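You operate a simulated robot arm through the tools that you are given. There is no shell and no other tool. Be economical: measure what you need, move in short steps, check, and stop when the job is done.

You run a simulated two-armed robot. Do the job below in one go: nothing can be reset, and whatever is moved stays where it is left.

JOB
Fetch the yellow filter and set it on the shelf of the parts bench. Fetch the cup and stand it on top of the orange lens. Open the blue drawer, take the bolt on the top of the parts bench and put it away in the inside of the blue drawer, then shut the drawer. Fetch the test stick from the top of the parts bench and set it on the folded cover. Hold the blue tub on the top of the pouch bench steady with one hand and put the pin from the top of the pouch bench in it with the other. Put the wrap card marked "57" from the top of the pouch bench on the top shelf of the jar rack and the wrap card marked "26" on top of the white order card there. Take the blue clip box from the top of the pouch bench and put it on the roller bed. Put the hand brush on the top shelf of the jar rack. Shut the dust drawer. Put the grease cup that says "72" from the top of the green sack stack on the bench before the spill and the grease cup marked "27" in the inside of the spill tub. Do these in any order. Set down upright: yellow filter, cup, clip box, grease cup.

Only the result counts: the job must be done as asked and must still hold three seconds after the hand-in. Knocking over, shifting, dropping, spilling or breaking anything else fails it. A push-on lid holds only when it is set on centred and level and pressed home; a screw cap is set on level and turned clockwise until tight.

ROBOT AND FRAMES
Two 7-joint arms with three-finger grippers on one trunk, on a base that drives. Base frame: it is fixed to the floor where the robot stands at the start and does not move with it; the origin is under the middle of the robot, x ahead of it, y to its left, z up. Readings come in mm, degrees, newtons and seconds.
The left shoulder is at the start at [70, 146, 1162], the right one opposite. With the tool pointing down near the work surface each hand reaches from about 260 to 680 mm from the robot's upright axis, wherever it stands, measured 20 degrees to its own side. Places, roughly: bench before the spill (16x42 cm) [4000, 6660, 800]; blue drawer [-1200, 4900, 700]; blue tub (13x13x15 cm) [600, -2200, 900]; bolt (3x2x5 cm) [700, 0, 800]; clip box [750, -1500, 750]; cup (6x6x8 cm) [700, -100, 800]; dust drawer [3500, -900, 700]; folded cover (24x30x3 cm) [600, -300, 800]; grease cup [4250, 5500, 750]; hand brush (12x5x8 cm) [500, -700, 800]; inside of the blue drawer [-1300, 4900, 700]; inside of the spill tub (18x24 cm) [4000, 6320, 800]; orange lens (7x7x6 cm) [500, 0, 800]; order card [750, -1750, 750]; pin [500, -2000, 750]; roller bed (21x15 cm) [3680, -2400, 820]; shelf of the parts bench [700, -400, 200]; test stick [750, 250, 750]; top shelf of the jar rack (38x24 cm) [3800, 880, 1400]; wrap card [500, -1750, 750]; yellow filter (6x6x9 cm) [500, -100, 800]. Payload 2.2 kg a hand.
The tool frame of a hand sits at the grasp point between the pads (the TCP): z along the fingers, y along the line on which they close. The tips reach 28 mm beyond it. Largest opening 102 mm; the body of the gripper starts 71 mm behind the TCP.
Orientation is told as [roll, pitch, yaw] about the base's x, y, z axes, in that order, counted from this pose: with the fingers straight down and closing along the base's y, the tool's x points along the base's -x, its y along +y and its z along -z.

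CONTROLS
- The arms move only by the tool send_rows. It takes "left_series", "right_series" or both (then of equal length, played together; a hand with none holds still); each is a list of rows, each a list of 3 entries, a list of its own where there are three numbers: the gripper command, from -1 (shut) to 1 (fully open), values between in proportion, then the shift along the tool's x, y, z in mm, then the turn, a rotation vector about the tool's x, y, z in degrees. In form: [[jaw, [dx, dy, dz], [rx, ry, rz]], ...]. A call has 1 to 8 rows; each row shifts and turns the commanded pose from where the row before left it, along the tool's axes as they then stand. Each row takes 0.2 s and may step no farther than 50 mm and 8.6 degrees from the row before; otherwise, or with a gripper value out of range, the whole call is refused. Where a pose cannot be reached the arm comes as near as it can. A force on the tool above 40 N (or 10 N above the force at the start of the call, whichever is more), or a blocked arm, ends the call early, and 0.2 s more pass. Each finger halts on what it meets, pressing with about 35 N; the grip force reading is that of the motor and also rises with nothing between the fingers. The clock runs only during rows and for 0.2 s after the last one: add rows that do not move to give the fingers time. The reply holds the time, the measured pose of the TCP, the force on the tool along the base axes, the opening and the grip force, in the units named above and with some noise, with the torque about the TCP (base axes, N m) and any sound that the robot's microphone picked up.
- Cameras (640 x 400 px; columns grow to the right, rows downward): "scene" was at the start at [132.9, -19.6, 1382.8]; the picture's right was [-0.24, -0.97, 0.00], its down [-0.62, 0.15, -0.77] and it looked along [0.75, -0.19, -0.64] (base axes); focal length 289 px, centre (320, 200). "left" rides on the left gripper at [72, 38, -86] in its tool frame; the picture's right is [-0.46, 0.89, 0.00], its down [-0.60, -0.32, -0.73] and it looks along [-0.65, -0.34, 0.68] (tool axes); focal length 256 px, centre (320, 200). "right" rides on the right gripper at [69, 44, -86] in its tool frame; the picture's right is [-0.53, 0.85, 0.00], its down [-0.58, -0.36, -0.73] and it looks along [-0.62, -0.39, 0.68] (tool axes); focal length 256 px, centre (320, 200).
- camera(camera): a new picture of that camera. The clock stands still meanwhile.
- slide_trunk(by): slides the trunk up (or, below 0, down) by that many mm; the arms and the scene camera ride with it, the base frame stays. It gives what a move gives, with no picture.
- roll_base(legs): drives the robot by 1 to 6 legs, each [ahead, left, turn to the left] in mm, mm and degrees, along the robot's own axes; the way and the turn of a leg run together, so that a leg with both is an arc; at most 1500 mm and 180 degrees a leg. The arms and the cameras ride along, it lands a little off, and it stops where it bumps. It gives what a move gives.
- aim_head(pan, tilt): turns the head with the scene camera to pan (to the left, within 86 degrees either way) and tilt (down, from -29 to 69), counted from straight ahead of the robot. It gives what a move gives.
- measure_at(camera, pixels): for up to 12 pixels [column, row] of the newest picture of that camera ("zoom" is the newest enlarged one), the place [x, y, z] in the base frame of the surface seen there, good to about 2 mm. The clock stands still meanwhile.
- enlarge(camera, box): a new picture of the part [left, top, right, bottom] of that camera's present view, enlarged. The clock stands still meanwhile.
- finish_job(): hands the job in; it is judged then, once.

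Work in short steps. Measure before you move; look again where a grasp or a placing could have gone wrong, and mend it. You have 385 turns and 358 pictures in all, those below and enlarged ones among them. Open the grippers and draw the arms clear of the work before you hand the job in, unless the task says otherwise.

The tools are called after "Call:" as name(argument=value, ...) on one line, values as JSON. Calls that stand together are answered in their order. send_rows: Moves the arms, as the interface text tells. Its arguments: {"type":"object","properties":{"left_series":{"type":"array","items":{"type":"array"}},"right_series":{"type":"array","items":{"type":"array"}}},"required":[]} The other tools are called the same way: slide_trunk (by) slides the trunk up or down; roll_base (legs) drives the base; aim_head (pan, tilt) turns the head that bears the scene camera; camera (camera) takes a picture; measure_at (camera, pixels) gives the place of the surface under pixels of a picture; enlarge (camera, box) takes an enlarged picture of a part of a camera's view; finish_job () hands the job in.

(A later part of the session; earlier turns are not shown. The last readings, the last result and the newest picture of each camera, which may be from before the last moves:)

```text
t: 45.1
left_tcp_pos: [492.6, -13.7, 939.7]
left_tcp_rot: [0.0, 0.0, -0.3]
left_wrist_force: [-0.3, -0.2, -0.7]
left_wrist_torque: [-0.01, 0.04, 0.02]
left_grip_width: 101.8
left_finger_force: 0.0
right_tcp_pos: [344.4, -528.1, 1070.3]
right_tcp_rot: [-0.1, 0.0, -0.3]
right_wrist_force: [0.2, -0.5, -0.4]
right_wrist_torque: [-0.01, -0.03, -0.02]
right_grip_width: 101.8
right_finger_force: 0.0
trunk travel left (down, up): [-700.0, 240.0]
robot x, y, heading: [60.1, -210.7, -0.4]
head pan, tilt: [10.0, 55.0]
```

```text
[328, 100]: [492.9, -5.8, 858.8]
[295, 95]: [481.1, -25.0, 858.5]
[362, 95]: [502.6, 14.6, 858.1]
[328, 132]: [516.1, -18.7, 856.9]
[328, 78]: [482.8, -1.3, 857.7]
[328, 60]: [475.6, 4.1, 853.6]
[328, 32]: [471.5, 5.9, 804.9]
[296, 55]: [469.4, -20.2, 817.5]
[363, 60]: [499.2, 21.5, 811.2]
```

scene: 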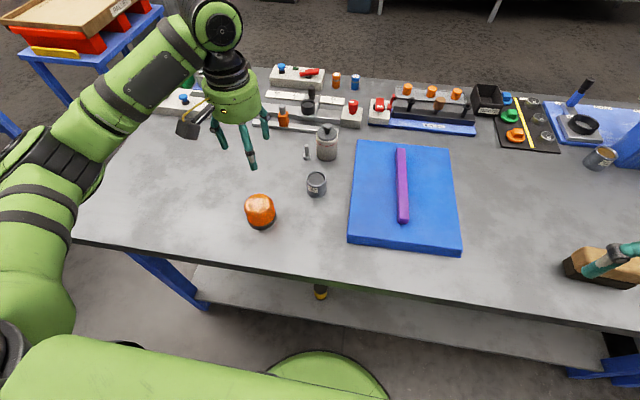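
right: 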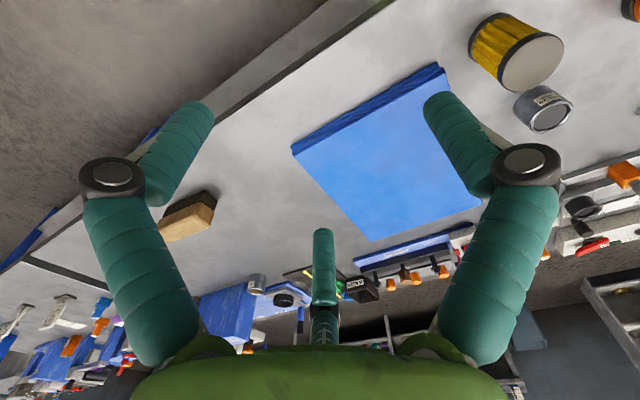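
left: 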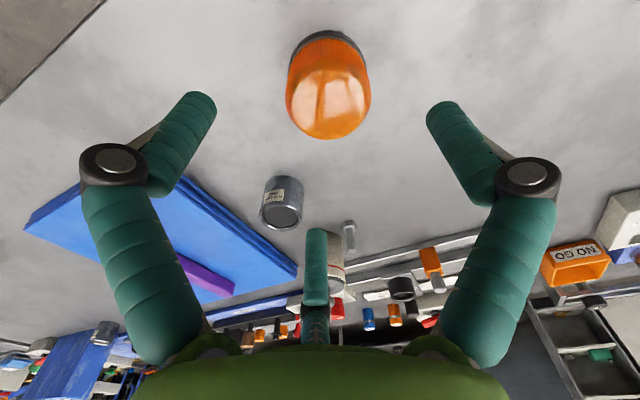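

Lens centre ≈(498,-11). Align, go down to z≈838, and grip.

Call:
send_rows(left_series=[[1, [-5, 3, 0], [0, 0, 0]], [1, [0, 0, 40], [0, 0, 0]], [1, [0, 0, 40], [0, 0, 0]], [1, [0, 0, 21], [0, 0, 0]], [0.3, [0, 0, 0], [0, 0, 0]], [-1, [0, 0, 0], [0, 0, 0]], [-1, [0, 0, 0], [0, 0, 0]], [-1, [0, 0, 0], [0, 0, 0]]])

```text
t: 46.9
left_tcp_pos: [500.1, -10.4, 838.4]
left_tcp_rot: [-0.1, -0.1, -0.3]
left_wrist_force: [1.2, -0.9, 1.6]
left_wrist_torque: [-0.06, -0.14, 0.0]
left_grip_width: 62.7
left_finger_force: 34.9
right_tcp_pos: [345.9, -526.9, 1069.9]
right_tcp_rot: [0.0, 0.0, -0.3]
right_wrist_force: [-0.6, 0.7, 0.0]
right_wrist_torque: [0.0, -0.02, 0.01]
right_grip_width: 102.2
right_finger_force: 0.0
trunk travel left (down, up): [-700.0, 240.0]
robot x, y, heading: [61.3, -210.4, -0.3]
head pan, tilt: [10.0, 55.0]
```

Gripped. Lift 5 mm, shift (+23,+28), set down, release and rise.

Call:
send_rows(left_series=[[-1, [0, 0, -5], [0, 0, 0]], [-1, [-23, 28, 0], [0, 0, 0]], [-1, [0, 0, 0], [0, 0, 0]], [-1, [0, 0, 5.3], [0, 0, 0]], [-1, [0, 0, 0], [0, 0, 0]], [1, [0, 0, 0], [0, 0, 0]], [1, [0, 0, 0], [0, 0, 0]], [1, [0, 0, -45], [0, 0, 0]]])

Call:
send_rows(left_series=[[1, [0, 0, -45], [0, 0, 0]], [1, [0, 0, -10], [0, 0, 0]], [1, [0, 0, 0], [0, 0, 0]]])

Call:
camera(camera="left")

Call:
camera(camera="scene")

```text
t: 48.7
left_tcp_pos: [521.0, 16.7, 884.3]
left_tcp_rot: [0.1, 0.2, -0.3]
left_wrist_force: [-0.3, -0.4, 0.4]
left_wrist_torque: [-0.01, -0.02, 0.0]
left_grip_width: 102.2
left_finger_force: 0.0
right_tcp_pos: [344.0, -527.3, 1069.0]
right_tcp_rot: [0.0, 0.0, -0.4]
right_wrist_force: [-0.5, 0.1, 0.7]
right_wrist_torque: [-0.02, -0.04, 0.01]
right_grip_width: 102.0
right_finger_force: 0.0
trunk travel left (down, up): [-700.0, 240.0]
robot x, y, heading: [60.9, -208.4, -0.0]
head pan, tilt: [10.0, 55.0]
```

```text
t: 49.5
left_tcp_pos: [523.8, 16.9, 940.1]
left_tcp_rot: [0.0, 0.1, -0.3]
left_wrist_force: [-0.9, 0.7, -1.0]
left_wrist_torque: [-0.01, -0.01, -0.01]
left_grip_width: 102.0
left_finger_force: 0.0
right_tcp_pos: [345.5, -526.8, 1070.5]
right_tcp_rot: [-0.1, 0.0, -0.4]
right_wrist_force: [0.8, -0.6, 0.3]
right_wrist_torque: [-0.02, 0.0, -0.03]
right_grip_width: 101.9
right_finger_force: 0.0
trunk travel left (down, up): [-700.0, 240.0]
robot x, y, heading: [57.8, -216.3, -0.4]
head pan, tilt: [10.0, 55.0]
```

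```text
328 pictures are left
```

left: 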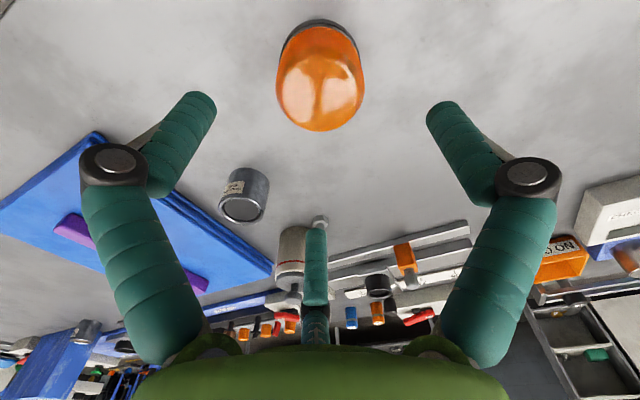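

```text
327 pictures are left
```

scene: 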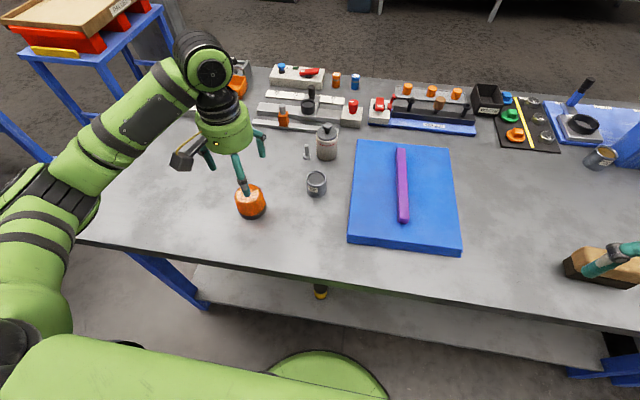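

Measure the lens top now and the cup's place (scene (327,140)).

Call:
measure_at(camera="left", pixels=[[320, 90], [284, 88], [356, 85], [318, 124], [320, 26]])

Call:
measure_at(camera="scene", pixels=[[326, 128], [328, 155], [317, 140], [337, 140], [307, 150], [308, 157]])

```text
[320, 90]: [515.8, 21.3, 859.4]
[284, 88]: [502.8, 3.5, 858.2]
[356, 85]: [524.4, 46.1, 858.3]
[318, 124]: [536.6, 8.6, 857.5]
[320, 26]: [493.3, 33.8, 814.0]
```

```text
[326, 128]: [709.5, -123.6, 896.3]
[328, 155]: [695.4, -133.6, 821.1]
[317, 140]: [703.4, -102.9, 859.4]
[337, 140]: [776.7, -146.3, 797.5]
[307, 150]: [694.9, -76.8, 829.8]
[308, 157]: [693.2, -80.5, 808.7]
```

I look at the surroundings of the cup to choose a finger direction avoiding the bolt at (694,-78).

Call:
enlarge(camera="scene", box=[270, 90, 390, 190])

Call:
measure_at(camera="scene", pixels=[[318, 132], [300, 128], [350, 122], [345, 127], [318, 124], [305, 120], [335, 125], [335, 133]])

```text
4.00 times, centred on (330, 140) of scene
```

zoom: 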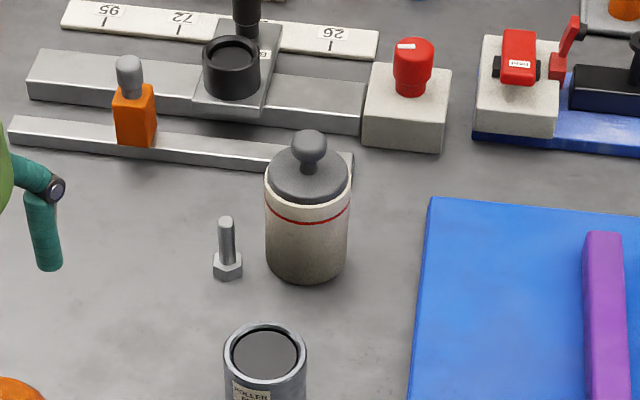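

```text
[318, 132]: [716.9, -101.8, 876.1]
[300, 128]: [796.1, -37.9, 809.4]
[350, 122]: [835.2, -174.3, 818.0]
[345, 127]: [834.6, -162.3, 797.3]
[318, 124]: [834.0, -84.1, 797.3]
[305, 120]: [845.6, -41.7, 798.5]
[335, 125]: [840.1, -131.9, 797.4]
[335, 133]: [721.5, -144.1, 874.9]
```

Space is free diagonally. Move over the cup at height, then yaw -45°.

Call:
send_rows(left_series=[[1, [-37, -28, -5], [0, 0, 0]], [1, [-37, -28, 0], [0, 0, 0]], [1, [-37, -28, 0], [0, 0, 0]], [1, [-37, -28, 0], [0, 0, 0]], [1, [-37, -28, 0], [0, 0, 0]], [1, [0, 0, 0], [0, 0, 8]], [1, [0, 0, 0], [0, 0, 8]], [1, [0, 0, 0], [0, 0, 8]]])

Call:
send_rows(left_series=[[1, [0, 0, 0], [0, 0, 8]], [1, [0, 0, 0], [0, 0, 8]], [1, [0, 0, 0], [0, 0, 5]], [1, [0, 0, 0], [0, 0, 0]]])

Call:
camera(camera="left")

```text
t: 51.3
left_tcp_pos: [699.6, -120.2, 943.2]
left_tcp_rot: [0.1, 0.0, -24.4]
left_wrist_force: [-0.2, -0.6, 0.7]
left_wrist_torque: [0.01, 0.02, -0.02]
left_grip_width: 102.0
left_finger_force: 0.0
left hand out of reach, approached as far as the arm can: row 5
right_tcp_pos: [345.5, -528.3, 1069.8]
right_tcp_rot: [0.0, 0.0, -0.2]
right_wrist_force: [-0.7, 0.6, 0.3]
right_wrist_torque: [-0.02, -0.01, 0.01]
right_grip_width: 101.9
right_finger_force: 0.0
trunk travel left (down, up): [-700.0, 240.0]
robot x, y, heading: [60.5, -211.0, -0.5]
head pan, tilt: [10.0, 55.0]
```

```text
t: 52.3
left_tcp_pos: [699.4, -120.0, 944.1]
left_tcp_rot: [0.0, 0.0, -45.4]
left_wrist_force: [0.6, 0.9, 0.3]
left_wrist_torque: [-0.02, 0.01, -0.01]
left_grip_width: 101.9
left_finger_force: 0.1
right_tcp_pos: [344.9, -526.9, 1071.7]
right_tcp_rot: [0.1, -0.1, -0.3]
right_wrist_force: [0.8, -1.1, 0.4]
right_wrist_torque: [0.01, 0.03, 0.0]
right_grip_width: 102.1
right_finger_force: 0.1
trunk travel left (down, up): [-700.0, 240.0]
robot x, y, heading: [60.3, -208.7, -0.4]
head pan, tilt: [10.0, 55.0]
```

```text
325 pictures are left
```

left: 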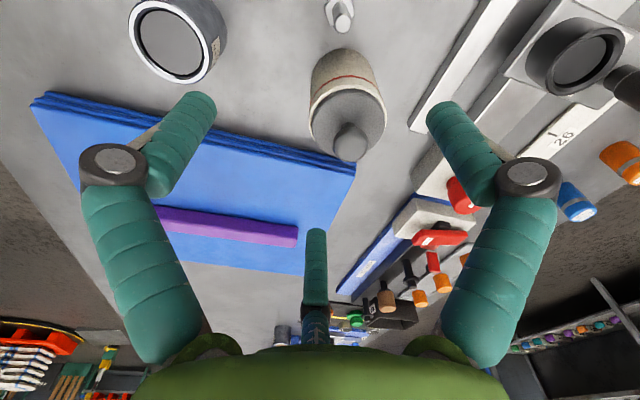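

At the reach limit; drive 35 mm ahead, then measure the cup.

Call:
roll_base(legs=[[35, 0, 0]])

Call:
camera(camera="left")

```text
t: 53.1
left_tcp_pos: [727.2, -120.4, 948.2]
left_tcp_rot: [0.1, 0.0, -45.3]
left_wrist_force: [0.0, -0.5, 0.2]
left_wrist_torque: [-0.01, -0.01, -0.04]
left_grip_width: 102.0
left_finger_force: 0.0
right_tcp_pos: [375.8, -527.7, 1072.1]
right_tcp_rot: [0.0, -0.3, -0.3]
right_wrist_force: [0.2, 0.3, -0.6]
right_wrist_torque: [0.03, -0.05, -0.01]
right_grip_width: 102.0
right_finger_force: 0.0
trunk travel left (down, up): [-700.0, 240.0]
robot x, y, heading: [95.0, -208.9, -0.6]
head pan, tilt: [10.0, 55.0]
```

```text
324 pictures are left
```

left: 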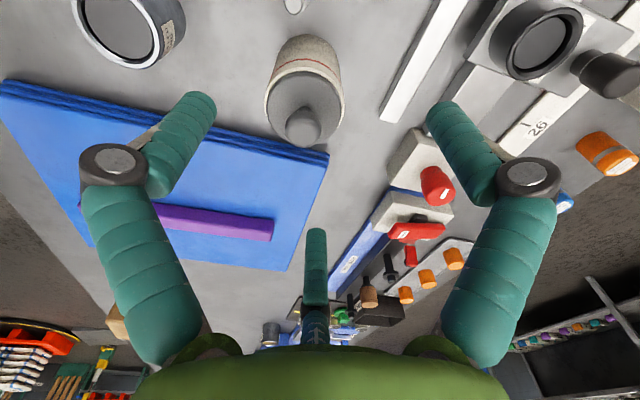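

Measure the cup's knob and sides.

Call:
measure_at(camera="left", pixels=[[303, 122], [270, 100], [340, 95], [305, 70], [305, 45], [275, 70], [337, 60]])

Call:
send_rows(left_series=[[1, [0, 0, 5], [0, 0, 0]], [1, [0, 0, 0], [0, 0, 0]]])

```text
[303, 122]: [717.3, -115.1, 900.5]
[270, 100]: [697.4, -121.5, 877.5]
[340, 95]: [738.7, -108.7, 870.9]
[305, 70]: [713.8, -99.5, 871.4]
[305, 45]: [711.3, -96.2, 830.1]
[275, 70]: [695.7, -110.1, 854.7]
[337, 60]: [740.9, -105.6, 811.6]
```

```text
t: 53.7
left_tcp_pos: [732.4, -121.2, 938.9]
left_tcp_rot: [0.0, -0.1, -45.3]
left_wrist_force: [0.6, 0.7, 0.1]
left_wrist_torque: [0.03, -0.01, -0.01]
left_grip_width: 102.0
left_finger_force: 0.0
right_tcp_pos: [379.5, -529.4, 1070.8]
right_tcp_rot: [0.0, 0.0, -0.4]
right_wrist_force: [0.1, -0.7, -0.1]
right_wrist_torque: [0.03, 0.0, -0.01]
right_grip_width: 102.0
right_finger_force: 0.2
trunk travel left (down, up): [-700.0, 240.0]
robot x, y, heading: [95.1, -211.1, -0.5]
head pan, tilt: [10.0, 55.0]
```

Cup centre ≈(716,-121.5), r≈24. Align and descend to z≈838 with 80 mm opening.

Call:
send_rows(left_series=[[0.7, [11, -11.7, 0], [0, 0, 0]], [0.7, [0, 0, 0], [0, 0, 0]], [0.7, [0, 0, 30], [0, 0, 0]]])

Call:
camera(camera="left")

```text
t: 54.5
left_tcp_pos: [716.6, -121.8, 907.9]
left_tcp_rot: [-0.1, 0.1, -45.2]
left_wrist_force: [-0.1, 0.8, 1.0]
left_wrist_torque: [-0.02, 0.01, 0.02]
left_grip_width: 86.4
left_finger_force: 0.1
right_tcp_pos: [380.8, -527.9, 1070.3]
right_tcp_rot: [0.0, 0.0, -0.2]
right_wrist_force: [0.6, 0.6, -0.7]
right_wrist_torque: [-0.01, 0.01, 0.02]
right_grip_width: 102.0
right_finger_force: 0.2
trunk travel left (down, up): [-700.0, 240.0]
robot x, y, heading: [94.6, -211.3, -0.1]
head pan, tilt: [10.0, 55.0]
```

```text
323 pictures are left
```

left: 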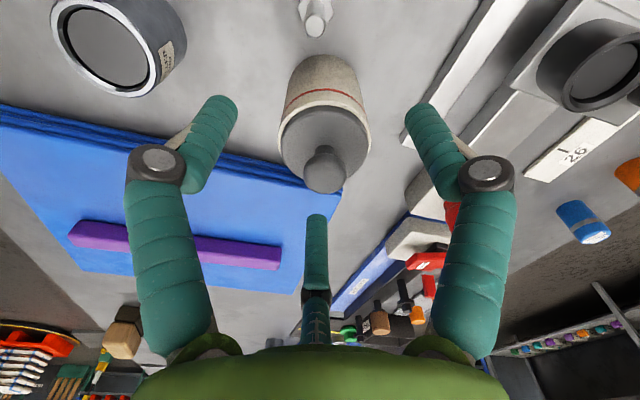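

Three teal rods show in the pictures; I check the gripper's shape closely from the scene camera before lowering over the knob.

Call:
aim_head(pan=8, tilt=40)

Call:
enlarge(camera="scene", box=[230, 80, 410, 230])

Call:
camera(camera="scene")

```text
t: 55.3
left_tcp_pos: [716.2, -122.4, 909.8]
left_tcp_rot: [0.0, 0.0, -45.3]
left_wrist_force: [0.1, 0.2, -0.1]
left_wrist_torque: [-0.02, -0.03, 0.02]
left_grip_width: 86.7
left_finger_force: 0.0
right_tcp_pos: [379.2, -528.7, 1069.3]
right_tcp_rot: [0.0, 0.0, -0.4]
right_wrist_force: [0.7, 0.0, 0.4]
right_wrist_torque: [-0.01, -0.04, 0.0]
right_grip_width: 101.7
right_finger_force: 0.2
trunk travel left (down, up): [-700.0, 240.0]
robot x, y, heading: [94.3, -215.2, -0.1]
head pan, tilt: [8.0, 40.0]
```

```text
2.67 times, centred on (320, 155) of scene
```

zoom: 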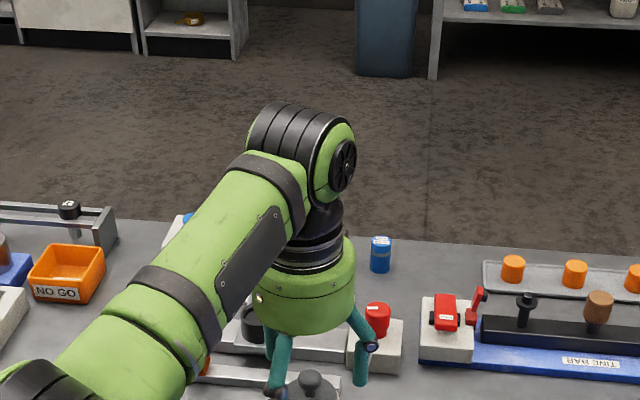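

```text
321 pictures are left
```

scene: 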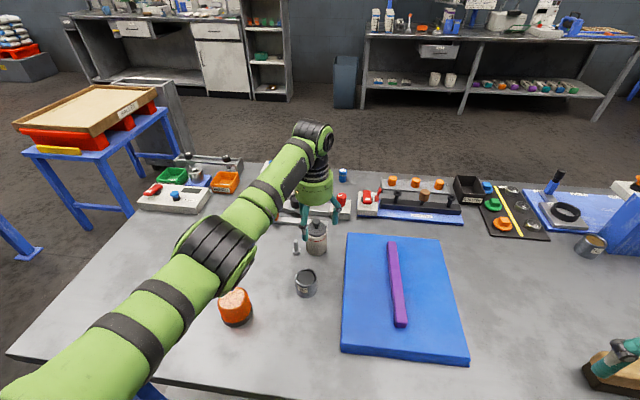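

Look at the right hand's gripper (same design) to see whether there is a middle rod.

Call:
aim_head(pan=-50, tilt=35)

Call:
camera(camera="scene")

```text
t: 56.6
left_tcp_pos: [716.7, -120.2, 908.8]
left_tcp_rot: [0.0, 0.0, -45.3]
left_wrist_force: [0.6, -0.7, 0.4]
left_wrist_torque: [0.0, 0.04, -0.02]
left_grip_width: 86.8
left_finger_force: 0.1
right_tcp_pos: [378.9, -527.7, 1069.6]
right_tcp_rot: [-0.1, 0.0, -0.3]
right_wrist_force: [0.5, -0.4, 0.9]
right_wrist_torque: [0.0, 0.03, -0.03]
right_grip_width: 101.9
right_finger_force: 0.0
trunk travel left (down, up): [-700.0, 240.0]
robot x, y, heading: [93.4, -216.1, -0.4]
head pan, tilt: [-50.0, 35.0]
```

```text
320 pictures are left
```

scene: 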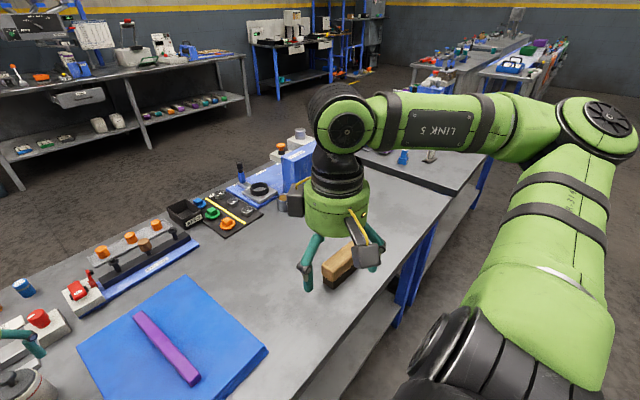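

Call:
enlarge(camera="scene", box=[270, 150, 410, 300])

```text
2.67 times, centred on (340, 225) of scene
```

zoom: 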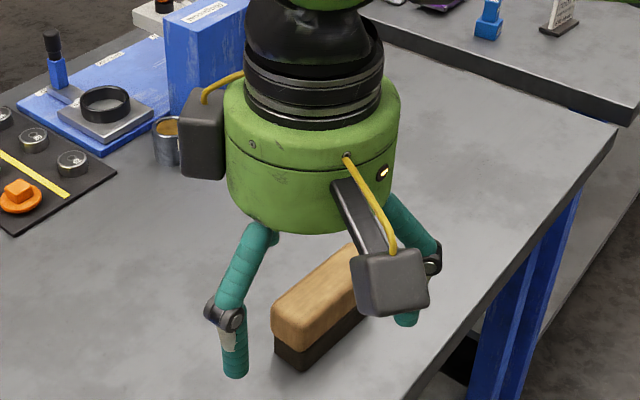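

The gripper skin has three rods but space around the cup is free for all of them. Lower to z≈838 and grip.

Call:
send_rows(left_series=[[0.7, [0, 0, 35], [0, 0, 0]], [0.7, [0, 0, 25], [0, 0, 0]], [0.7, [0, 0, 10], [0, 0, 0]], [0.7, [0, 0, 0], [0, 0, 0]], [-1, [0, 0, 0], [0, 0, 0]], [-1, [0, 0, 0], [0, 0, 0]], [-1, [0, 0, 0], [0, 0, 0]]])

Call:
camera(camera="left")

```text
t: 58.2
left_tcp_pos: [714.5, -120.0, 841.1]
left_tcp_rot: [0.1, -0.1, -45.2]
left_wrist_force: [3.4, -0.7, 7.8]
left_wrist_torque: [0.12, 0.05, -0.04]
left_grip_width: 49.9
left_finger_force: 35.0
right_tcp_pos: [377.8, -528.1, 1070.4]
right_tcp_rot: [0.0, 0.0, -0.4]
right_wrist_force: [0.0, -1.4, 0.3]
right_wrist_torque: [-0.04, -0.01, -0.01]
right_grip_width: 102.2
right_finger_force: 0.0
trunk travel left (down, up): [-700.0, 240.0]
robot x, y, heading: [94.9, -214.3, -0.3]
head pan, tilt: [-50.0, 35.0]
```

```text
318 pictures are left
```

left: 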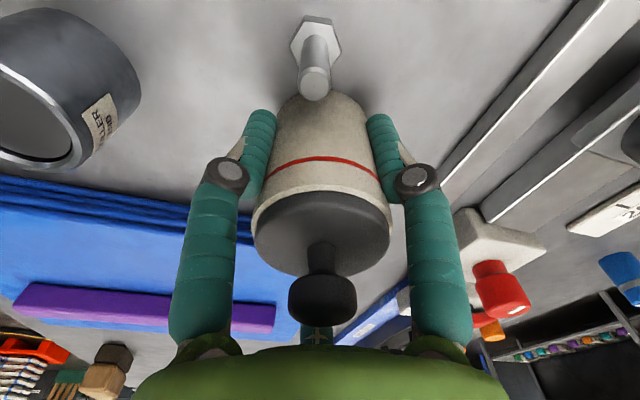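

Cup gripped (50 mm). Lift ~110 mm, then carry to over the lens.

Call:
send_rows(left_series=[[-1, [0, 0, -15], [0, 0, 0]], [-1, [0, 0, -40], [0, 0, 0]], [-1, [0, 0, -40], [0, 0, 0]], [-1, [0, 0, -15], [0, 0, 0]]])

Call:
send_rows(left_series=[[-1, [39, -6.7, 0], [0, 0, 0]], [-1, [39, -6.7, 0], [0, 0, 0]], [-1, [39, -6.7, 0], [0, 0, 0]], [-1, [39, -6.7, 0], [0, 0, 0]], [-1, [39, -6.7, 0], [0, 0, 0]], [-1, [39, -6.7, 0], [0, 0, 0]], [-1, [0, 0, 0], [0, 0, 0]]])

Call:
aim_head(pan=15, tilt=50)

Call:
camera(camera="scene")

Call:
camera(camera="left")

```text
t: 59.2
left_tcp_pos: [715.2, -121.2, 948.2]
left_tcp_rot: [-0.1, 0.1, -45.2]
left_wrist_force: [-0.1, -0.2, -1.4]
left_wrist_torque: [0.0, 0.01, 0.01]
left_grip_width: 50.0
left_finger_force: 35.3
right_tcp_pos: [379.5, -528.4, 1070.4]
right_tcp_rot: [0.0, 0.0, -0.3]
right_wrist_force: [0.5, 0.0, -0.8]
right_wrist_torque: [0.01, 0.01, 0.03]
right_grip_width: 101.9
right_finger_force: 0.1
trunk travel left (down, up): [-700.0, 240.0]
robot x, y, heading: [92.4, -208.1, -0.3]
head pan, tilt: [-50.0, 35.0]
```

```text
t: 60.8
left_tcp_pos: [522.0, 15.9, 946.0]
left_tcp_rot: [-0.1, 0.1, -45.2]
left_wrist_force: [0.3, -0.6, -0.6]
left_wrist_torque: [0.02, -0.01, -0.01]
left_grip_width: 50.3
left_finger_force: 34.8
right_tcp_pos: [379.8, -527.7, 1069.8]
right_tcp_rot: [0.0, 0.1, -0.3]
right_wrist_force: [0.0, -0.5, 0.1]
right_wrist_torque: [0.0, 0.02, 0.01]
right_grip_width: 102.0
right_finger_force: 0.1
trunk travel left (down, up): [-700.0, 240.0]
robot x, y, heading: [90.9, -211.9, -0.3]
head pan, tilt: [-50.0, 35.0]
```

```text
t: 62.1
left_tcp_pos: [523.0, 16.5, 946.4]
left_tcp_rot: [0.1, 0.0, -45.3]
left_wrist_force: [0.1, 0.5, -1.6]
left_wrist_torque: [0.05, 0.03, 0.06]
left_grip_width: 50.3
left_finger_force: 34.8
right_tcp_pos: [379.7, -527.6, 1070.8]
right_tcp_rot: [0.0, 0.0, -0.4]
right_wrist_force: [0.6, -0.1, 0.2]
right_wrist_torque: [-0.02, 0.0, -0.02]
right_grip_width: 102.1
right_finger_force: 0.0
trunk travel left (down, up): [-700.0, 240.0]
robot x, y, heading: [93.9, -212.8, -0.2]
head pan, tilt: [15.0, 50.0]
```

```text
317 pictures are left
```

scene: 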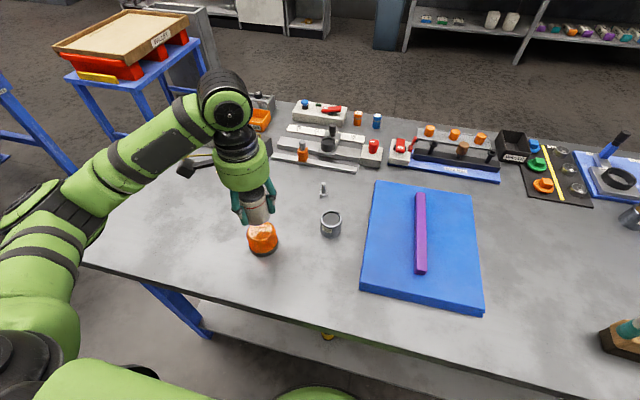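

```text
316 pictures are left
```

left: 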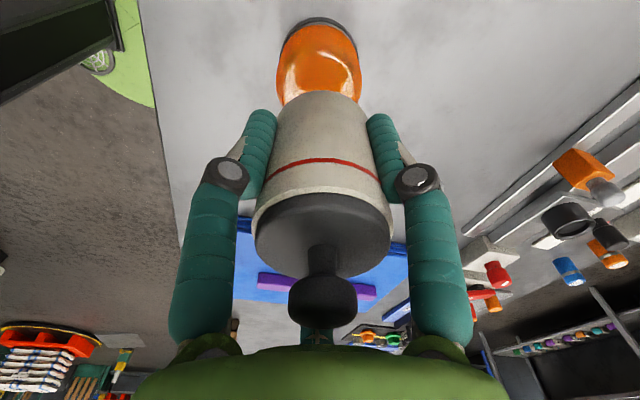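

Check the lens centre with measured points on its visible outline.

Call:
measure_at(camera="left", pixels=[[319, 70], [319, 27], [283, 60], [356, 60], [319, 21], [319, 50]])

Call:
measure_at(camera="scene", pixels=[[262, 252], [263, 240], [250, 245], [276, 243], [262, 230]])

```text
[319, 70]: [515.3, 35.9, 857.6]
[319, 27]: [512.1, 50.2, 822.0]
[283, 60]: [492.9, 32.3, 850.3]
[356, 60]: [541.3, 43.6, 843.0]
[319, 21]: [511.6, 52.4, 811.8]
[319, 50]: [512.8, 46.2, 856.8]
```

```text
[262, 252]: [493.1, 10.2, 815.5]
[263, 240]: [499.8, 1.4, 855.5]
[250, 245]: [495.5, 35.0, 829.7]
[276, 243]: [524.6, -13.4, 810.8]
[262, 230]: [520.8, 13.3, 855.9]
```

Lens centre ≈(522,20): shift 3 mm in y, lower 40 mm then gently.

Call:
send_rows(left_series=[[-1, [2.5, 2.3, 10], [0, 0, 0]], [-1, [0, 0, 20], [0, 0, 0]], [-1, [0, 0, 10], [0, 0, 0]], [-1, [0, 0, 0], [0, 0, 0]], [-1, [0, 0, 3], [0, 0, 0]], [-1, [0, 0, 0], [0, 0, 0]]])

```text
t: 63.5
left_tcp_pos: [522.1, 20.8, 904.7]
left_tcp_rot: [0.0, 0.0, -45.3]
left_wrist_force: [0.6, -0.1, -1.7]
left_wrist_torque: [0.02, -0.01, 0.01]
left_grip_width: 50.0
left_finger_force: 35.6
right_tcp_pos: [379.0, -528.2, 1070.2]
right_tcp_rot: [0.0, 0.0, -0.3]
right_wrist_force: [-0.1, -0.3, -0.1]
right_wrist_torque: [-0.02, 0.01, -0.03]
right_grip_width: 102.0
right_finger_force: 0.1
trunk travel left (down, up): [-700.0, 240.0]
robot x, y, heading: [92.2, -212.3, -0.2]
head pan, tilt: [15.0, 50.0]
```

Two more millimetre steps while watching the force.

Call:
send_rows(left_series=[[-1, [0, 0, 2], [0, 0, 0]], [-1, [0, 0, 1], [0, 0, 0]], [-1, [0, 0, 0], [0, 0, 0]]])

Call:
enlarge(camera="scene", box=[210, 160, 310, 270])

```text
t: 64.3
left_tcp_pos: [523.2, 20.3, 903.1]
left_tcp_rot: [0.0, 0.0, -45.2]
left_wrist_force: [0.6, 0.1, -1.0]
left_wrist_torque: [0.02, -0.01, 0.0]
left_grip_width: 50.1
left_finger_force: 34.9
right_tcp_pos: [380.2, -527.9, 1070.2]
right_tcp_rot: [0.0, 0.1, -0.4]
right_wrist_force: [-0.5, 0.4, -0.6]
right_wrist_torque: [0.01, -0.02, -0.01]
right_grip_width: 101.8
right_finger_force: 0.0
trunk travel left (down, up): [-700.0, 240.0]
robot x, y, heading: [96.0, -209.2, -0.4]
head pan, tilt: [15.0, 50.0]
```

```text
3.64 times, centred on (260, 215) of scene
```

zoom: 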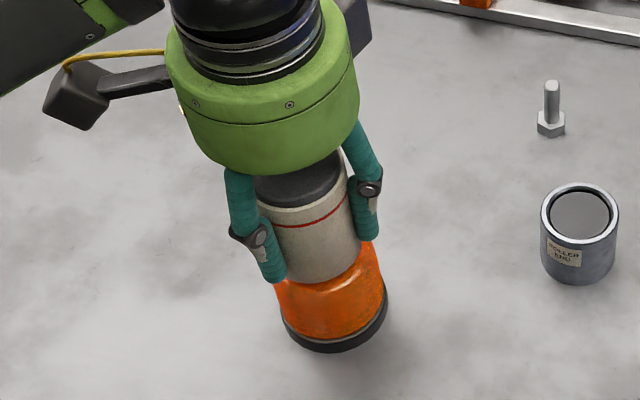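

No contact yet; continue 1 mm steps.

Call:
send_rows(left_series=[[-1, [0, 0, 1], [0, 0, 0]], [-1, [0, 0, 1], [0, 0, 0]], [-1, [0, 0, 0], [0, 0, 0]]])

```text
t: 65.1
left_tcp_pos: [522.1, 21.8, 900.8]
left_tcp_rot: [0.0, 0.0, -45.3]
left_wrist_force: [-0.6, -0.4, -1.7]
left_wrist_torque: [-0.03, 0.01, 0.01]
left_grip_width: 50.4
left_finger_force: 35.1
right_tcp_pos: [378.7, -529.2, 1069.7]
right_tcp_rot: [0.0, 0.0, -0.3]
right_wrist_force: [0.5, -0.3, -0.4]
right_wrist_torque: [0.01, 0.05, 0.01]
right_grip_width: 102.0
right_finger_force: 0.1
trunk travel left (down, up): [-700.0, 240.0]
robot x, y, heading: [94.5, -208.3, -0.1]
head pan, tilt: [15.0, 50.0]
```

Call:
send_rows(left_series=[[-1, [0, 0, 1], [0, 0, 0]], [-1, [0, 0, 1], [0, 0, 0]], [-1, [0, 0, 0], [0, 0, 0]]])

```text
t: 65.9
left_tcp_pos: [523.2, 22.3, 900.0]
left_tcp_rot: [0.0, 0.0, -45.3]
left_wrist_force: [0.0, 1.4, -1.9]
left_wrist_torque: [0.01, 0.0, 0.01]
left_grip_width: 50.0
left_finger_force: 34.8
right_tcp_pos: [378.3, -527.8, 1070.2]
right_tcp_rot: [0.0, 0.0, -0.4]
right_wrist_force: [0.5, -0.4, -0.2]
right_wrist_torque: [0.02, -0.01, -0.02]
right_grip_width: 102.0
right_finger_force: 0.0
trunk travel left (down, up): [-700.0, 240.0]
robot x, y, heading: [94.3, -210.3, 0.0]
head pan, tilt: [15.0, 50.0]
```

Call:
send_rows(left_series=[[-1, [0, 0, 1], [0, 0, 0]], [-1, [0, 0, 1], [0, 0, 0]], [-1, [0, 0, 0], [0, 0, 0]]])

```text
t: 66.7
left_tcp_pos: [523.3, 22.4, 898.6]
left_tcp_rot: [0.2, -0.1, -45.3]
left_wrist_force: [-0.2, 1.9, 15.8]
left_wrist_torque: [0.23, 0.28, -0.01]
left_grip_width: 50.5
left_finger_force: 35.3
right_tcp_pos: [377.2, -529.4, 1071.4]
right_tcp_rot: [-0.1, -0.1, -0.3]
right_wrist_force: [-0.5, 0.2, -0.8]
right_wrist_torque: [-0.04, -0.01, 0.04]
right_grip_width: 101.9
right_finger_force: 0.1
trunk travel left (down, up): [-700.0, 240.0]
robot x, y, heading: [93.7, -210.1, -0.5]
head pan, tilt: [15.0, 50.0]
```

Contact (15.8 N). Ease 1 mm up, release and rise straight.

Call:
send_rows(left_series=[[-1, [0, 0, -1], [0, 0, 0]], [-1, [0, 0, 0], [0, 0, 0]], [0.5, [0, 0, 0], [0, 0, 0]], [0.7, [0, 0, 0], [0, 0, 0]], [0.7, [0, 0, -20], [0, 0, 0]], [0.7, [0, 0, -45], [0, 0, 0]], [0.7, [0, 0, -45], [0, 0, 0]]])

Call:
camera(camera="scene")

Call:
camera(camera="left")

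```text
t: 68.3
left_tcp_pos: [521.5, 20.0, 1007.3]
left_tcp_rot: [0.0, 0.1, -45.4]
left_wrist_force: [-0.5, -0.5, -0.1]
left_wrist_torque: [0.02, 0.02, 0.05]
left_grip_width: 86.6
left_finger_force: 0.1
right_tcp_pos: [378.5, -529.4, 1071.2]
right_tcp_rot: [0.0, 0.1, -0.3]
right_wrist_force: [0.0, -0.6, -0.4]
right_wrist_torque: [0.0, 0.01, -0.04]
right_grip_width: 101.8
right_finger_force: 0.1
trunk travel left (down, up): [-700.0, 240.0]
robot x, y, heading: [90.3, -213.8, -0.4]
head pan, tilt: [15.0, 50.0]
```

```text
314 pictures are left
```

scene: 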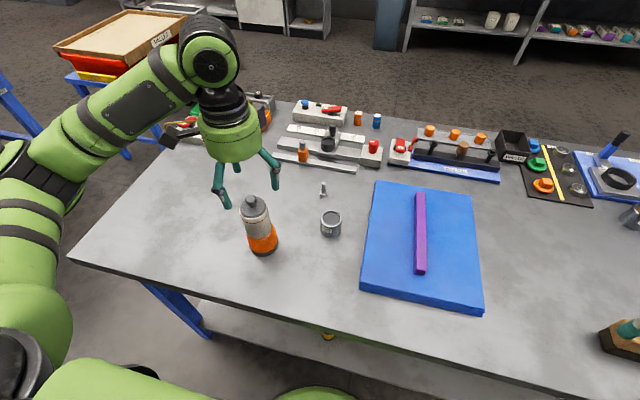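

```text
313 pictures are left
```

left: 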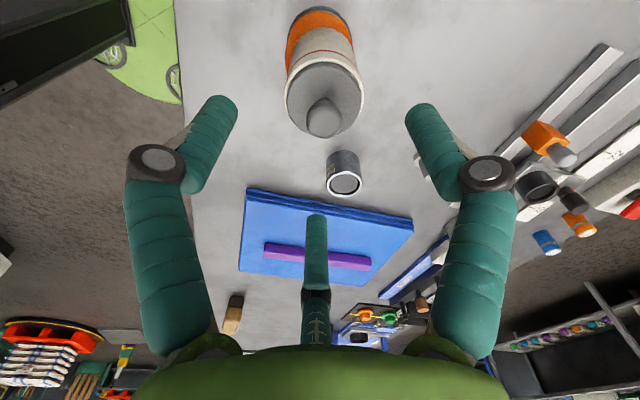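

Cup stands on the lens. Now left hand to the bolt (~[694,-78]), moving at height.

Call:
send_rows(left_series=[[0, [-38.3, 10.8, -5], [0, 0, 0]], [0, [-38.3, 10.8, 0], [0, 0, 0]], [0, [-38.3, 10.8, 0], [0, 0, 0]], [0, [-38.3, 10.8, 0], [0, 0, 0]], [0, [-38.3, 10.8, 0], [0, 0, 0]], [0, [0, 0, 40], [0, 0, 0]], [0, [0, 0, 40], [0, 0, 0]], [0, [0, 0, 0], [0, 0, 0]]])

Call:
camera(camera="left")

```text
t: 70.1
left_tcp_pos: [695.5, -77.6, 932.7]
left_tcp_rot: [0.0, 0.1, -45.3]
left_wrist_force: [0.8, 0.0, -0.2]
left_wrist_torque: [0.01, -0.02, 0.0]
left_grip_width: 50.7
left_finger_force: 0.1
right_tcp_pos: [378.1, -529.0, 1071.9]
right_tcp_rot: [0.0, 0.1, -0.2]
right_wrist_force: [-0.8, -1.1, 1.0]
right_wrist_torque: [0.01, 0.0, 0.04]
right_grip_width: 101.9
right_finger_force: 0.1
trunk travel left (down, up): [-700.0, 240.0]
robot x, y, heading: [94.0, -212.5, -0.4]
head pan, tilt: [15.0, 50.0]
```

```text
312 pictures are left
```

left: 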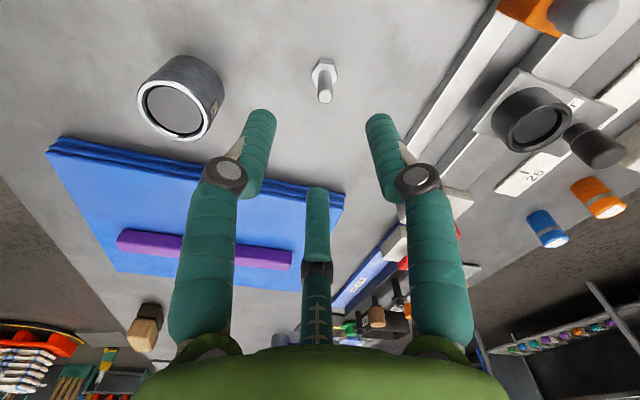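

Call:
measure_at(camera="left", pixels=[[325, 99], [325, 90], [324, 82], [323, 64], [315, 72], [334, 68]])

```text
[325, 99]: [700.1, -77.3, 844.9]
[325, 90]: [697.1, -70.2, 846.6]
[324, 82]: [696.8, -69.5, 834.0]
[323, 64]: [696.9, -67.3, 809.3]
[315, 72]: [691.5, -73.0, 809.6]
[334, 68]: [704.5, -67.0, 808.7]
```

Bolt shaft centre ≈(699,-74), head below z≈809. Shift and descend to z≈839, grip.

Call:
send_rows(left_series=[[0, [0, 4.2, 0], [0, 0, 0]], [0, [0, 0, 40], [0, 0, 0]], [0, [0, 0, 40], [0, 0, 0]], [0, [0, 0, 13], [0, 0, 0]], [0, [0, 0, 0], [0, 0, 0]], [-1, [0, 0, 0], [0, 0, 0]], [-1, [0, 0, 0], [0, 0, 0]], [-1, [0, 0, 0], [0, 0, 0]]])

Call:
camera(camera="left")

```text
t: 71.9
left_tcp_pos: [699.8, -72.4, 839.9]
left_tcp_rot: [0.0, 0.1, -45.3]
left_wrist_force: [-0.1, 0.2, 0.3]
left_wrist_torque: [0.0, 0.0, -0.03]
left_grip_width: 9.2
left_finger_force: 34.7
right_tcp_pos: [378.8, -527.5, 1070.6]
right_tcp_rot: [0.0, 0.1, -0.3]
right_wrist_force: [-0.3, -0.1, 0.1]
right_wrist_torque: [0.0, -0.01, -0.02]
right_grip_width: 102.2
right_finger_force: 0.0
trunk travel left (down, up): [-700.0, 240.0]
robot x, y, heading: [95.1, -213.2, -0.2]
head pan, tilt: [15.0, 50.0]
```

```text
311 pictures are left
```

left: 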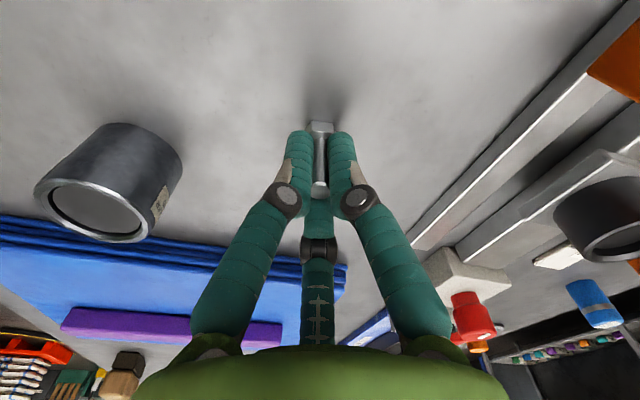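

Bolt gripped. Lift it to z≈1040.

Call:
send_rows(left_series=[[-1, [0, 0, -40], [0, 0, 0]], [-1, [0, 0, -48], [0, 0, 0]], [-1, [0, 0, -48], [0, 0, 0]], [-1, [0, 0, -48], [0, 0, 0]], [-1, [40, 0, -10], [0, 0, 0]], [-1, [40, 0, 0], [0, 0, 0]], [-1, [40, 10, 0], [0, 0, 0]], [-1, [40, 10, 0], [0, 0, 0]]])

Call:
aim_head(pan=-40, tilt=50)

Call:
camera(camera="scene")

Call:
camera(camera="right")

```text
t: 73.7
left_tcp_pos: [598.1, 58.1, 1033.6]
left_tcp_rot: [-0.1, 0.1, -45.4]
left_wrist_force: [-0.5, 0.9, -0.2]
left_wrist_torque: [-0.06, -0.01, 0.02]
left_grip_width: 9.8
left_finger_force: 35.1
right_tcp_pos: [378.3, -526.2, 1070.3]
right_tcp_rot: [-0.2, -0.1, -0.4]
right_wrist_force: [0.0, -0.1, -0.2]
right_wrist_torque: [0.0, -0.07, 0.03]
right_grip_width: 101.9
right_finger_force: 0.0
trunk travel left (down, up): [-700.0, 240.0]
robot x, y, heading: [92.3, -211.8, -0.3]
head pan, tilt: [15.0, 50.0]
```

```text
t: 75.0
left_tcp_pos: [600.3, 56.2, 1035.4]
left_tcp_rot: [0.0, -0.1, -45.2]
left_wrist_force: [-0.4, -0.1, -0.6]
left_wrist_torque: [0.01, -0.03, 0.0]
left_grip_width: 9.4
left_finger_force: 34.9
right_tcp_pos: [379.6, -527.5, 1069.6]
right_tcp_rot: [0.0, 0.0, -0.2]
right_wrist_force: [0.4, 0.2, 0.7]
right_wrist_torque: [0.0, 0.01, -0.03]
right_grip_width: 102.1
right_finger_force: 0.1
trunk travel left (down, up): [-700.0, 240.0]
robot x, y, heading: [94.4, -211.3, -0.3]
head pan, tilt: [-40.0, 50.0]
```

```text
310 pictures are left
```

scene: 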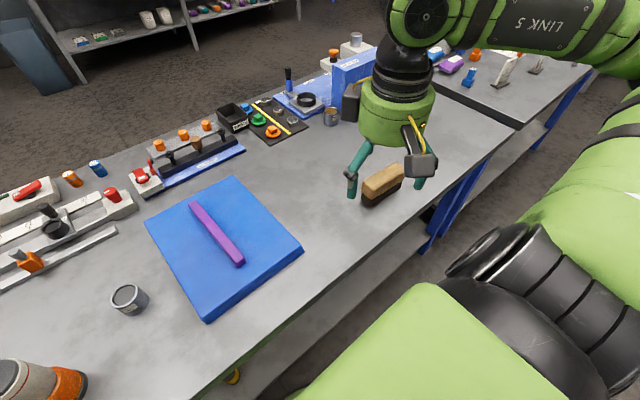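

```text
309 pictures are left
```

right: 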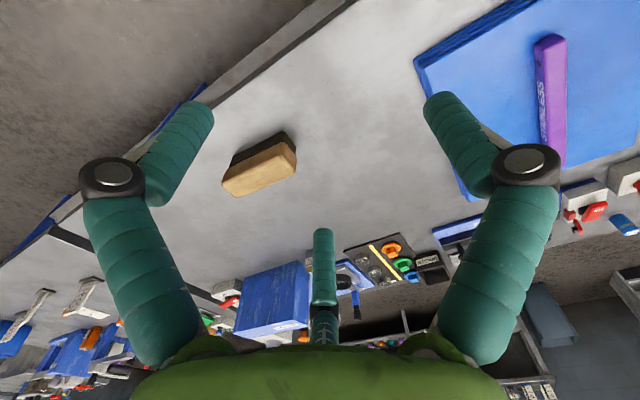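

Measure the brush top corners in the right picture.

Call:
enlarge(camera="right", box=[200, 110, 320, 210])

Call:
measure_at(camera="right", pixels=[[226, 181], [285, 144], [294, 166], [236, 194], [260, 172], [250, 145]])

```text
4.00 times, centred on (260, 160) of right
```

zoom: 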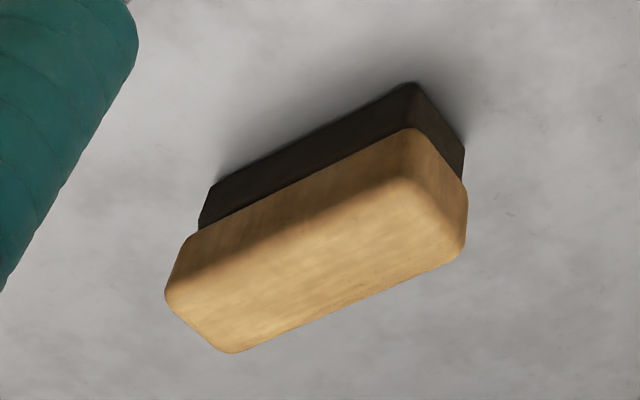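

```text
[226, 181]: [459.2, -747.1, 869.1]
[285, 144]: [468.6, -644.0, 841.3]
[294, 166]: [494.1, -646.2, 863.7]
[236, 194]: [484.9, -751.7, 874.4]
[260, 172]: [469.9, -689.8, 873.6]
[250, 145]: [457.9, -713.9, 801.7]
```

Brush centre ≈(473,-697), long axis nearly along y. Move the right hand above it, then turn yaw to ≈+85.

Call:
send_rows(right_series=[[1, [-23, -42, 10], [0, 0, 0]], [1, [-24, -42, 10], [0, 0, 0]], [1, [-23, -43, 10], [0, 0, 0]], [1, [-24, -43, 10], [0, 0, 0]], [1, [0, 0, 10], [0, 0, -8.5]], [1, [0, 0, 10], [0, 0, -8.5]], [1, [0, 0, 10], [0, 0, -8.5]], [1, [0, 0, 10], [0, 0, -8.5]]])

Call:
send_rows(right_series=[[1, [0, 0, 0], [0, 0, -8.5]], [1, [0, 0, 0], [0, 0, -8.5]], [1, [0, 0, 0], [0, 0, -8.5]], [1, [0, 0, 0], [0, 0, -8.5]], [1, [0, 0, 0], [0, 0, -8.5]], [1, [0, 0, 0], [0, 0, -8]], [1, [0, 0, 0], [0, 0, 0]]])

Call:
camera(camera="right")

```text
refused: row 4 steps farther than a row can; nothing moved
```

```text
t: 76.6
left_tcp_pos: [598.7, 56.9, 1035.1]
left_tcp_rot: [0.0, -0.1, -45.3]
left_wrist_force: [0.0, 0.1, -1.0]
left_wrist_torque: [0.02, -0.03, 0.01]
left_grip_width: 9.5
left_finger_force: 35.4
right_tcp_pos: [381.2, -523.8, 1071.6]
right_tcp_rot: [-0.1, 0.3, 44.5]
right_wrist_force: [0.4, 0.0, -0.6]
right_wrist_torque: [-0.03, 0.0, 0.02]
right_grip_width: 102.2
right_finger_force: 0.1
right hand out of reach, approached as far as the arm can: row 6
trunk travel left (down, up): [-700.0, 240.0]
robot x, y, heading: [94.6, -212.2, -0.5]
head pan, tilt: [-40.0, 50.0]
```

```text
307 pictures are left
```

right: 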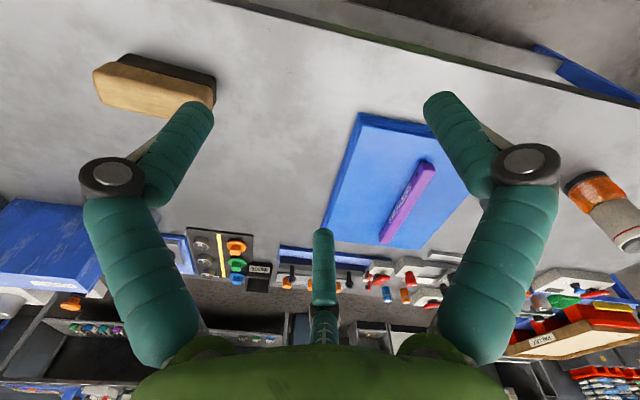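

+45° is the limit here, so turn the other way (yaw −95), while moving over the brush.

Call:
send_rows(right_series=[[1, [0, 0, 0], [0, 0, 8.5]], [1, [0, 0, 0], [0, 0, 8.5]], [1, [0, 0, 0], [0, 0, 8.5]], [1, [0, 0, 0], [0, 0, 8.5]], [1, [0, 0, 0], [0, 0, 8.5]], [1, [0, 0, 0], [0, 0, 8.5]], [1, [0, 0, 0], [0, 0, 8.5]], [1, [0, 0, 0], [0, 0, 8.5]]])

Call:
send_rows(right_series=[[1, [0, 0, 0], [0, 0, 8.5]], [1, [0, 0, 0], [0, 0, 8.5]], [1, [0, 0, 0], [0, 0, 8.5]], [1, [0, 0, 0], [0, 0, 8.5]], [1, [0, 0, 0], [0, 0, 8.5]], [1, [0, 0, 0], [0, 0, 8.5]], [1, [0, 0, 0], [0, 0, 8.5]], [1, [0, 0, 0], [0, 0, 8.5]]])

```text
t: 78.4
left_tcp_pos: [598.9, 55.0, 1033.9]
left_tcp_rot: [0.0, 0.0, -45.3]
left_wrist_force: [0.0, 0.0, -0.9]
left_wrist_torque: [-0.02, -0.04, 0.0]
left_grip_width: 9.5
left_finger_force: 35.2
right_tcp_pos: [381.2, -524.5, 1070.4]
right_tcp_rot: [-0.3, 0.0, -23.8]
right_wrist_force: [-0.7, 0.3, -0.2]
right_wrist_torque: [-0.03, -0.03, -0.02]
right_grip_width: 102.2
right_finger_force: 0.1
trunk travel left (down, up): [-700.0, 240.0]
robot x, y, heading: [95.5, -206.5, -0.6]
head pan, tilt: [-40.0, 50.0]
```

```text
t: 80.2
left_tcp_pos: [599.4, 56.2, 1034.4]
left_tcp_rot: [0.1, 0.1, -45.3]
left_wrist_force: [-0.3, 0.6, -1.8]
left_wrist_torque: [0.0, -0.02, -0.01]
left_grip_width: 9.3
left_finger_force: 35.0
right_tcp_pos: [380.5, -524.9, 1070.5]
right_tcp_rot: [-0.1, -0.3, -91.6]
right_wrist_force: [0.4, 0.0, 0.0]
right_wrist_torque: [0.03, 0.03, 0.01]
right_grip_width: 102.1
right_finger_force: 0.1
trunk travel left (down, up): [-700.0, 240.0]
robot x, y, heading: [91.6, -208.1, -0.3]
head pan, tilt: [-40.0, 50.0]
```

Now move over the brush and down to z≈945.

Call:
send_rows(right_series=[[1, [-34, 19.4, 25], [0, 0, 1]], [1, [-34, 19.4, 25], [0, 0, 1]], [1, [-34, 19.4, 25], [0, 0, 1]], [1, [-34, 19.4, 25], [0, 0, 0.7]], [1, [-34, 19.4, 20], [0, 0, 0]], [1, [0, 0, 0], [0, 0, 0]]])

Call:
camera(camera="right")

```text
t: 81.6
left_tcp_pos: [599.7, 56.8, 1034.3]
left_tcp_rot: [0.0, 0.1, -45.2]
left_wrist_force: [-0.1, 1.8, -0.3]
left_wrist_torque: [-0.04, -0.02, 0.0]
left_grip_width: 9.4
left_finger_force: 35.2
right_tcp_pos: [465.3, -699.7, 949.7]
right_tcp_rot: [-0.1, -0.2, -95.2]
right_wrist_force: [-1.2, 0.2, 0.3]
right_wrist_torque: [-0.04, -0.01, -0.03]
right_grip_width: 102.0
right_finger_force: 0.1
trunk travel left (down, up): [-700.0, 240.0]
robot x, y, heading: [91.9, -212.7, -0.5]
head pan, tilt: [-40.0, 50.0]
```

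```text
306 pictures are left
```

right: 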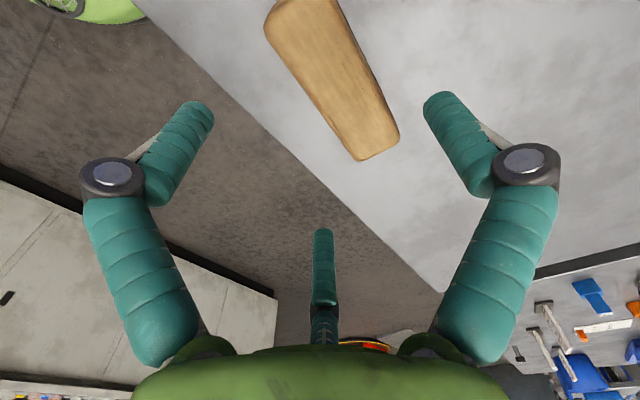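

Call:
measure_at(camera="right", pixels=[[272, 28], [340, 8], [362, 155], [393, 132], [330, 85], [307, 85], [365, 75]])

```text
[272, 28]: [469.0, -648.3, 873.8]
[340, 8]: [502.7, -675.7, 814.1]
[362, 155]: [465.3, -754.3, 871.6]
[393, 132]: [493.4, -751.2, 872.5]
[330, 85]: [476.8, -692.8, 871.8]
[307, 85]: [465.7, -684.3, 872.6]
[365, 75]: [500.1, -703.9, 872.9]
```

Brush centre ≈(479,-698). Shift +13 mm in x, descend to z≈850 and grip.

Call:
send_rows(right_series=[[1, [0, 13, 0], [0, 0, 0]], [1, [0, 0, 40], [0, 0, 0]], [1, [0, 0, 40], [0, 0, 0]], [1, [0, 0, 21], [0, 0, 0]], [1, [0, 0, 0], [0, 0, 0]], [-0.5, [0, 0, 0], [0, 0, 0]], [-1, [0, 0, 0], [0, 0, 0]], [-1, [0, 0, 0], [0, 0, 0]]])

Call:
camera(camera="right")

```text
t: 83.4
left_tcp_pos: [599.7, 56.2, 1034.0]
left_tcp_rot: [0.0, 0.0, -45.3]
left_wrist_force: [-0.1, 0.5, -0.2]
left_wrist_torque: [-0.01, 0.02, 0.01]
left_grip_width: 9.7
left_finger_force: 35.3
right_tcp_pos: [480.2, -703.1, 850.9]
right_tcp_rot: [0.0, -0.4, -95.2]
right_wrist_force: [1.8, -2.5, 9.3]
right_wrist_torque: [0.06, 0.01, 0.06]
right_grip_width: 59.5
right_finger_force: 35.4
trunk travel left (down, up): [-700.0, 240.0]
robot x, y, heading: [95.0, -214.0, -0.2]
head pan, tilt: [-40.0, 50.0]
```

```text
305 pictures are left
```

right: 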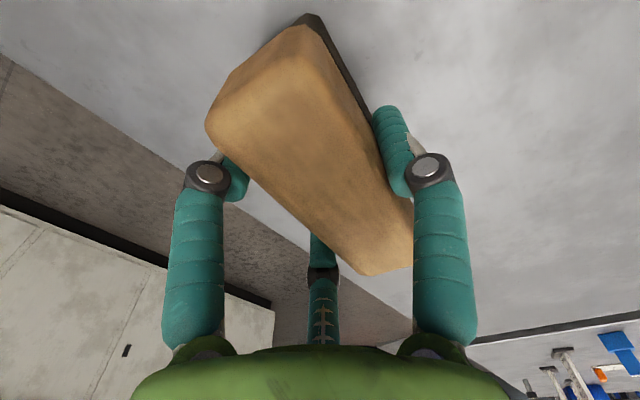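

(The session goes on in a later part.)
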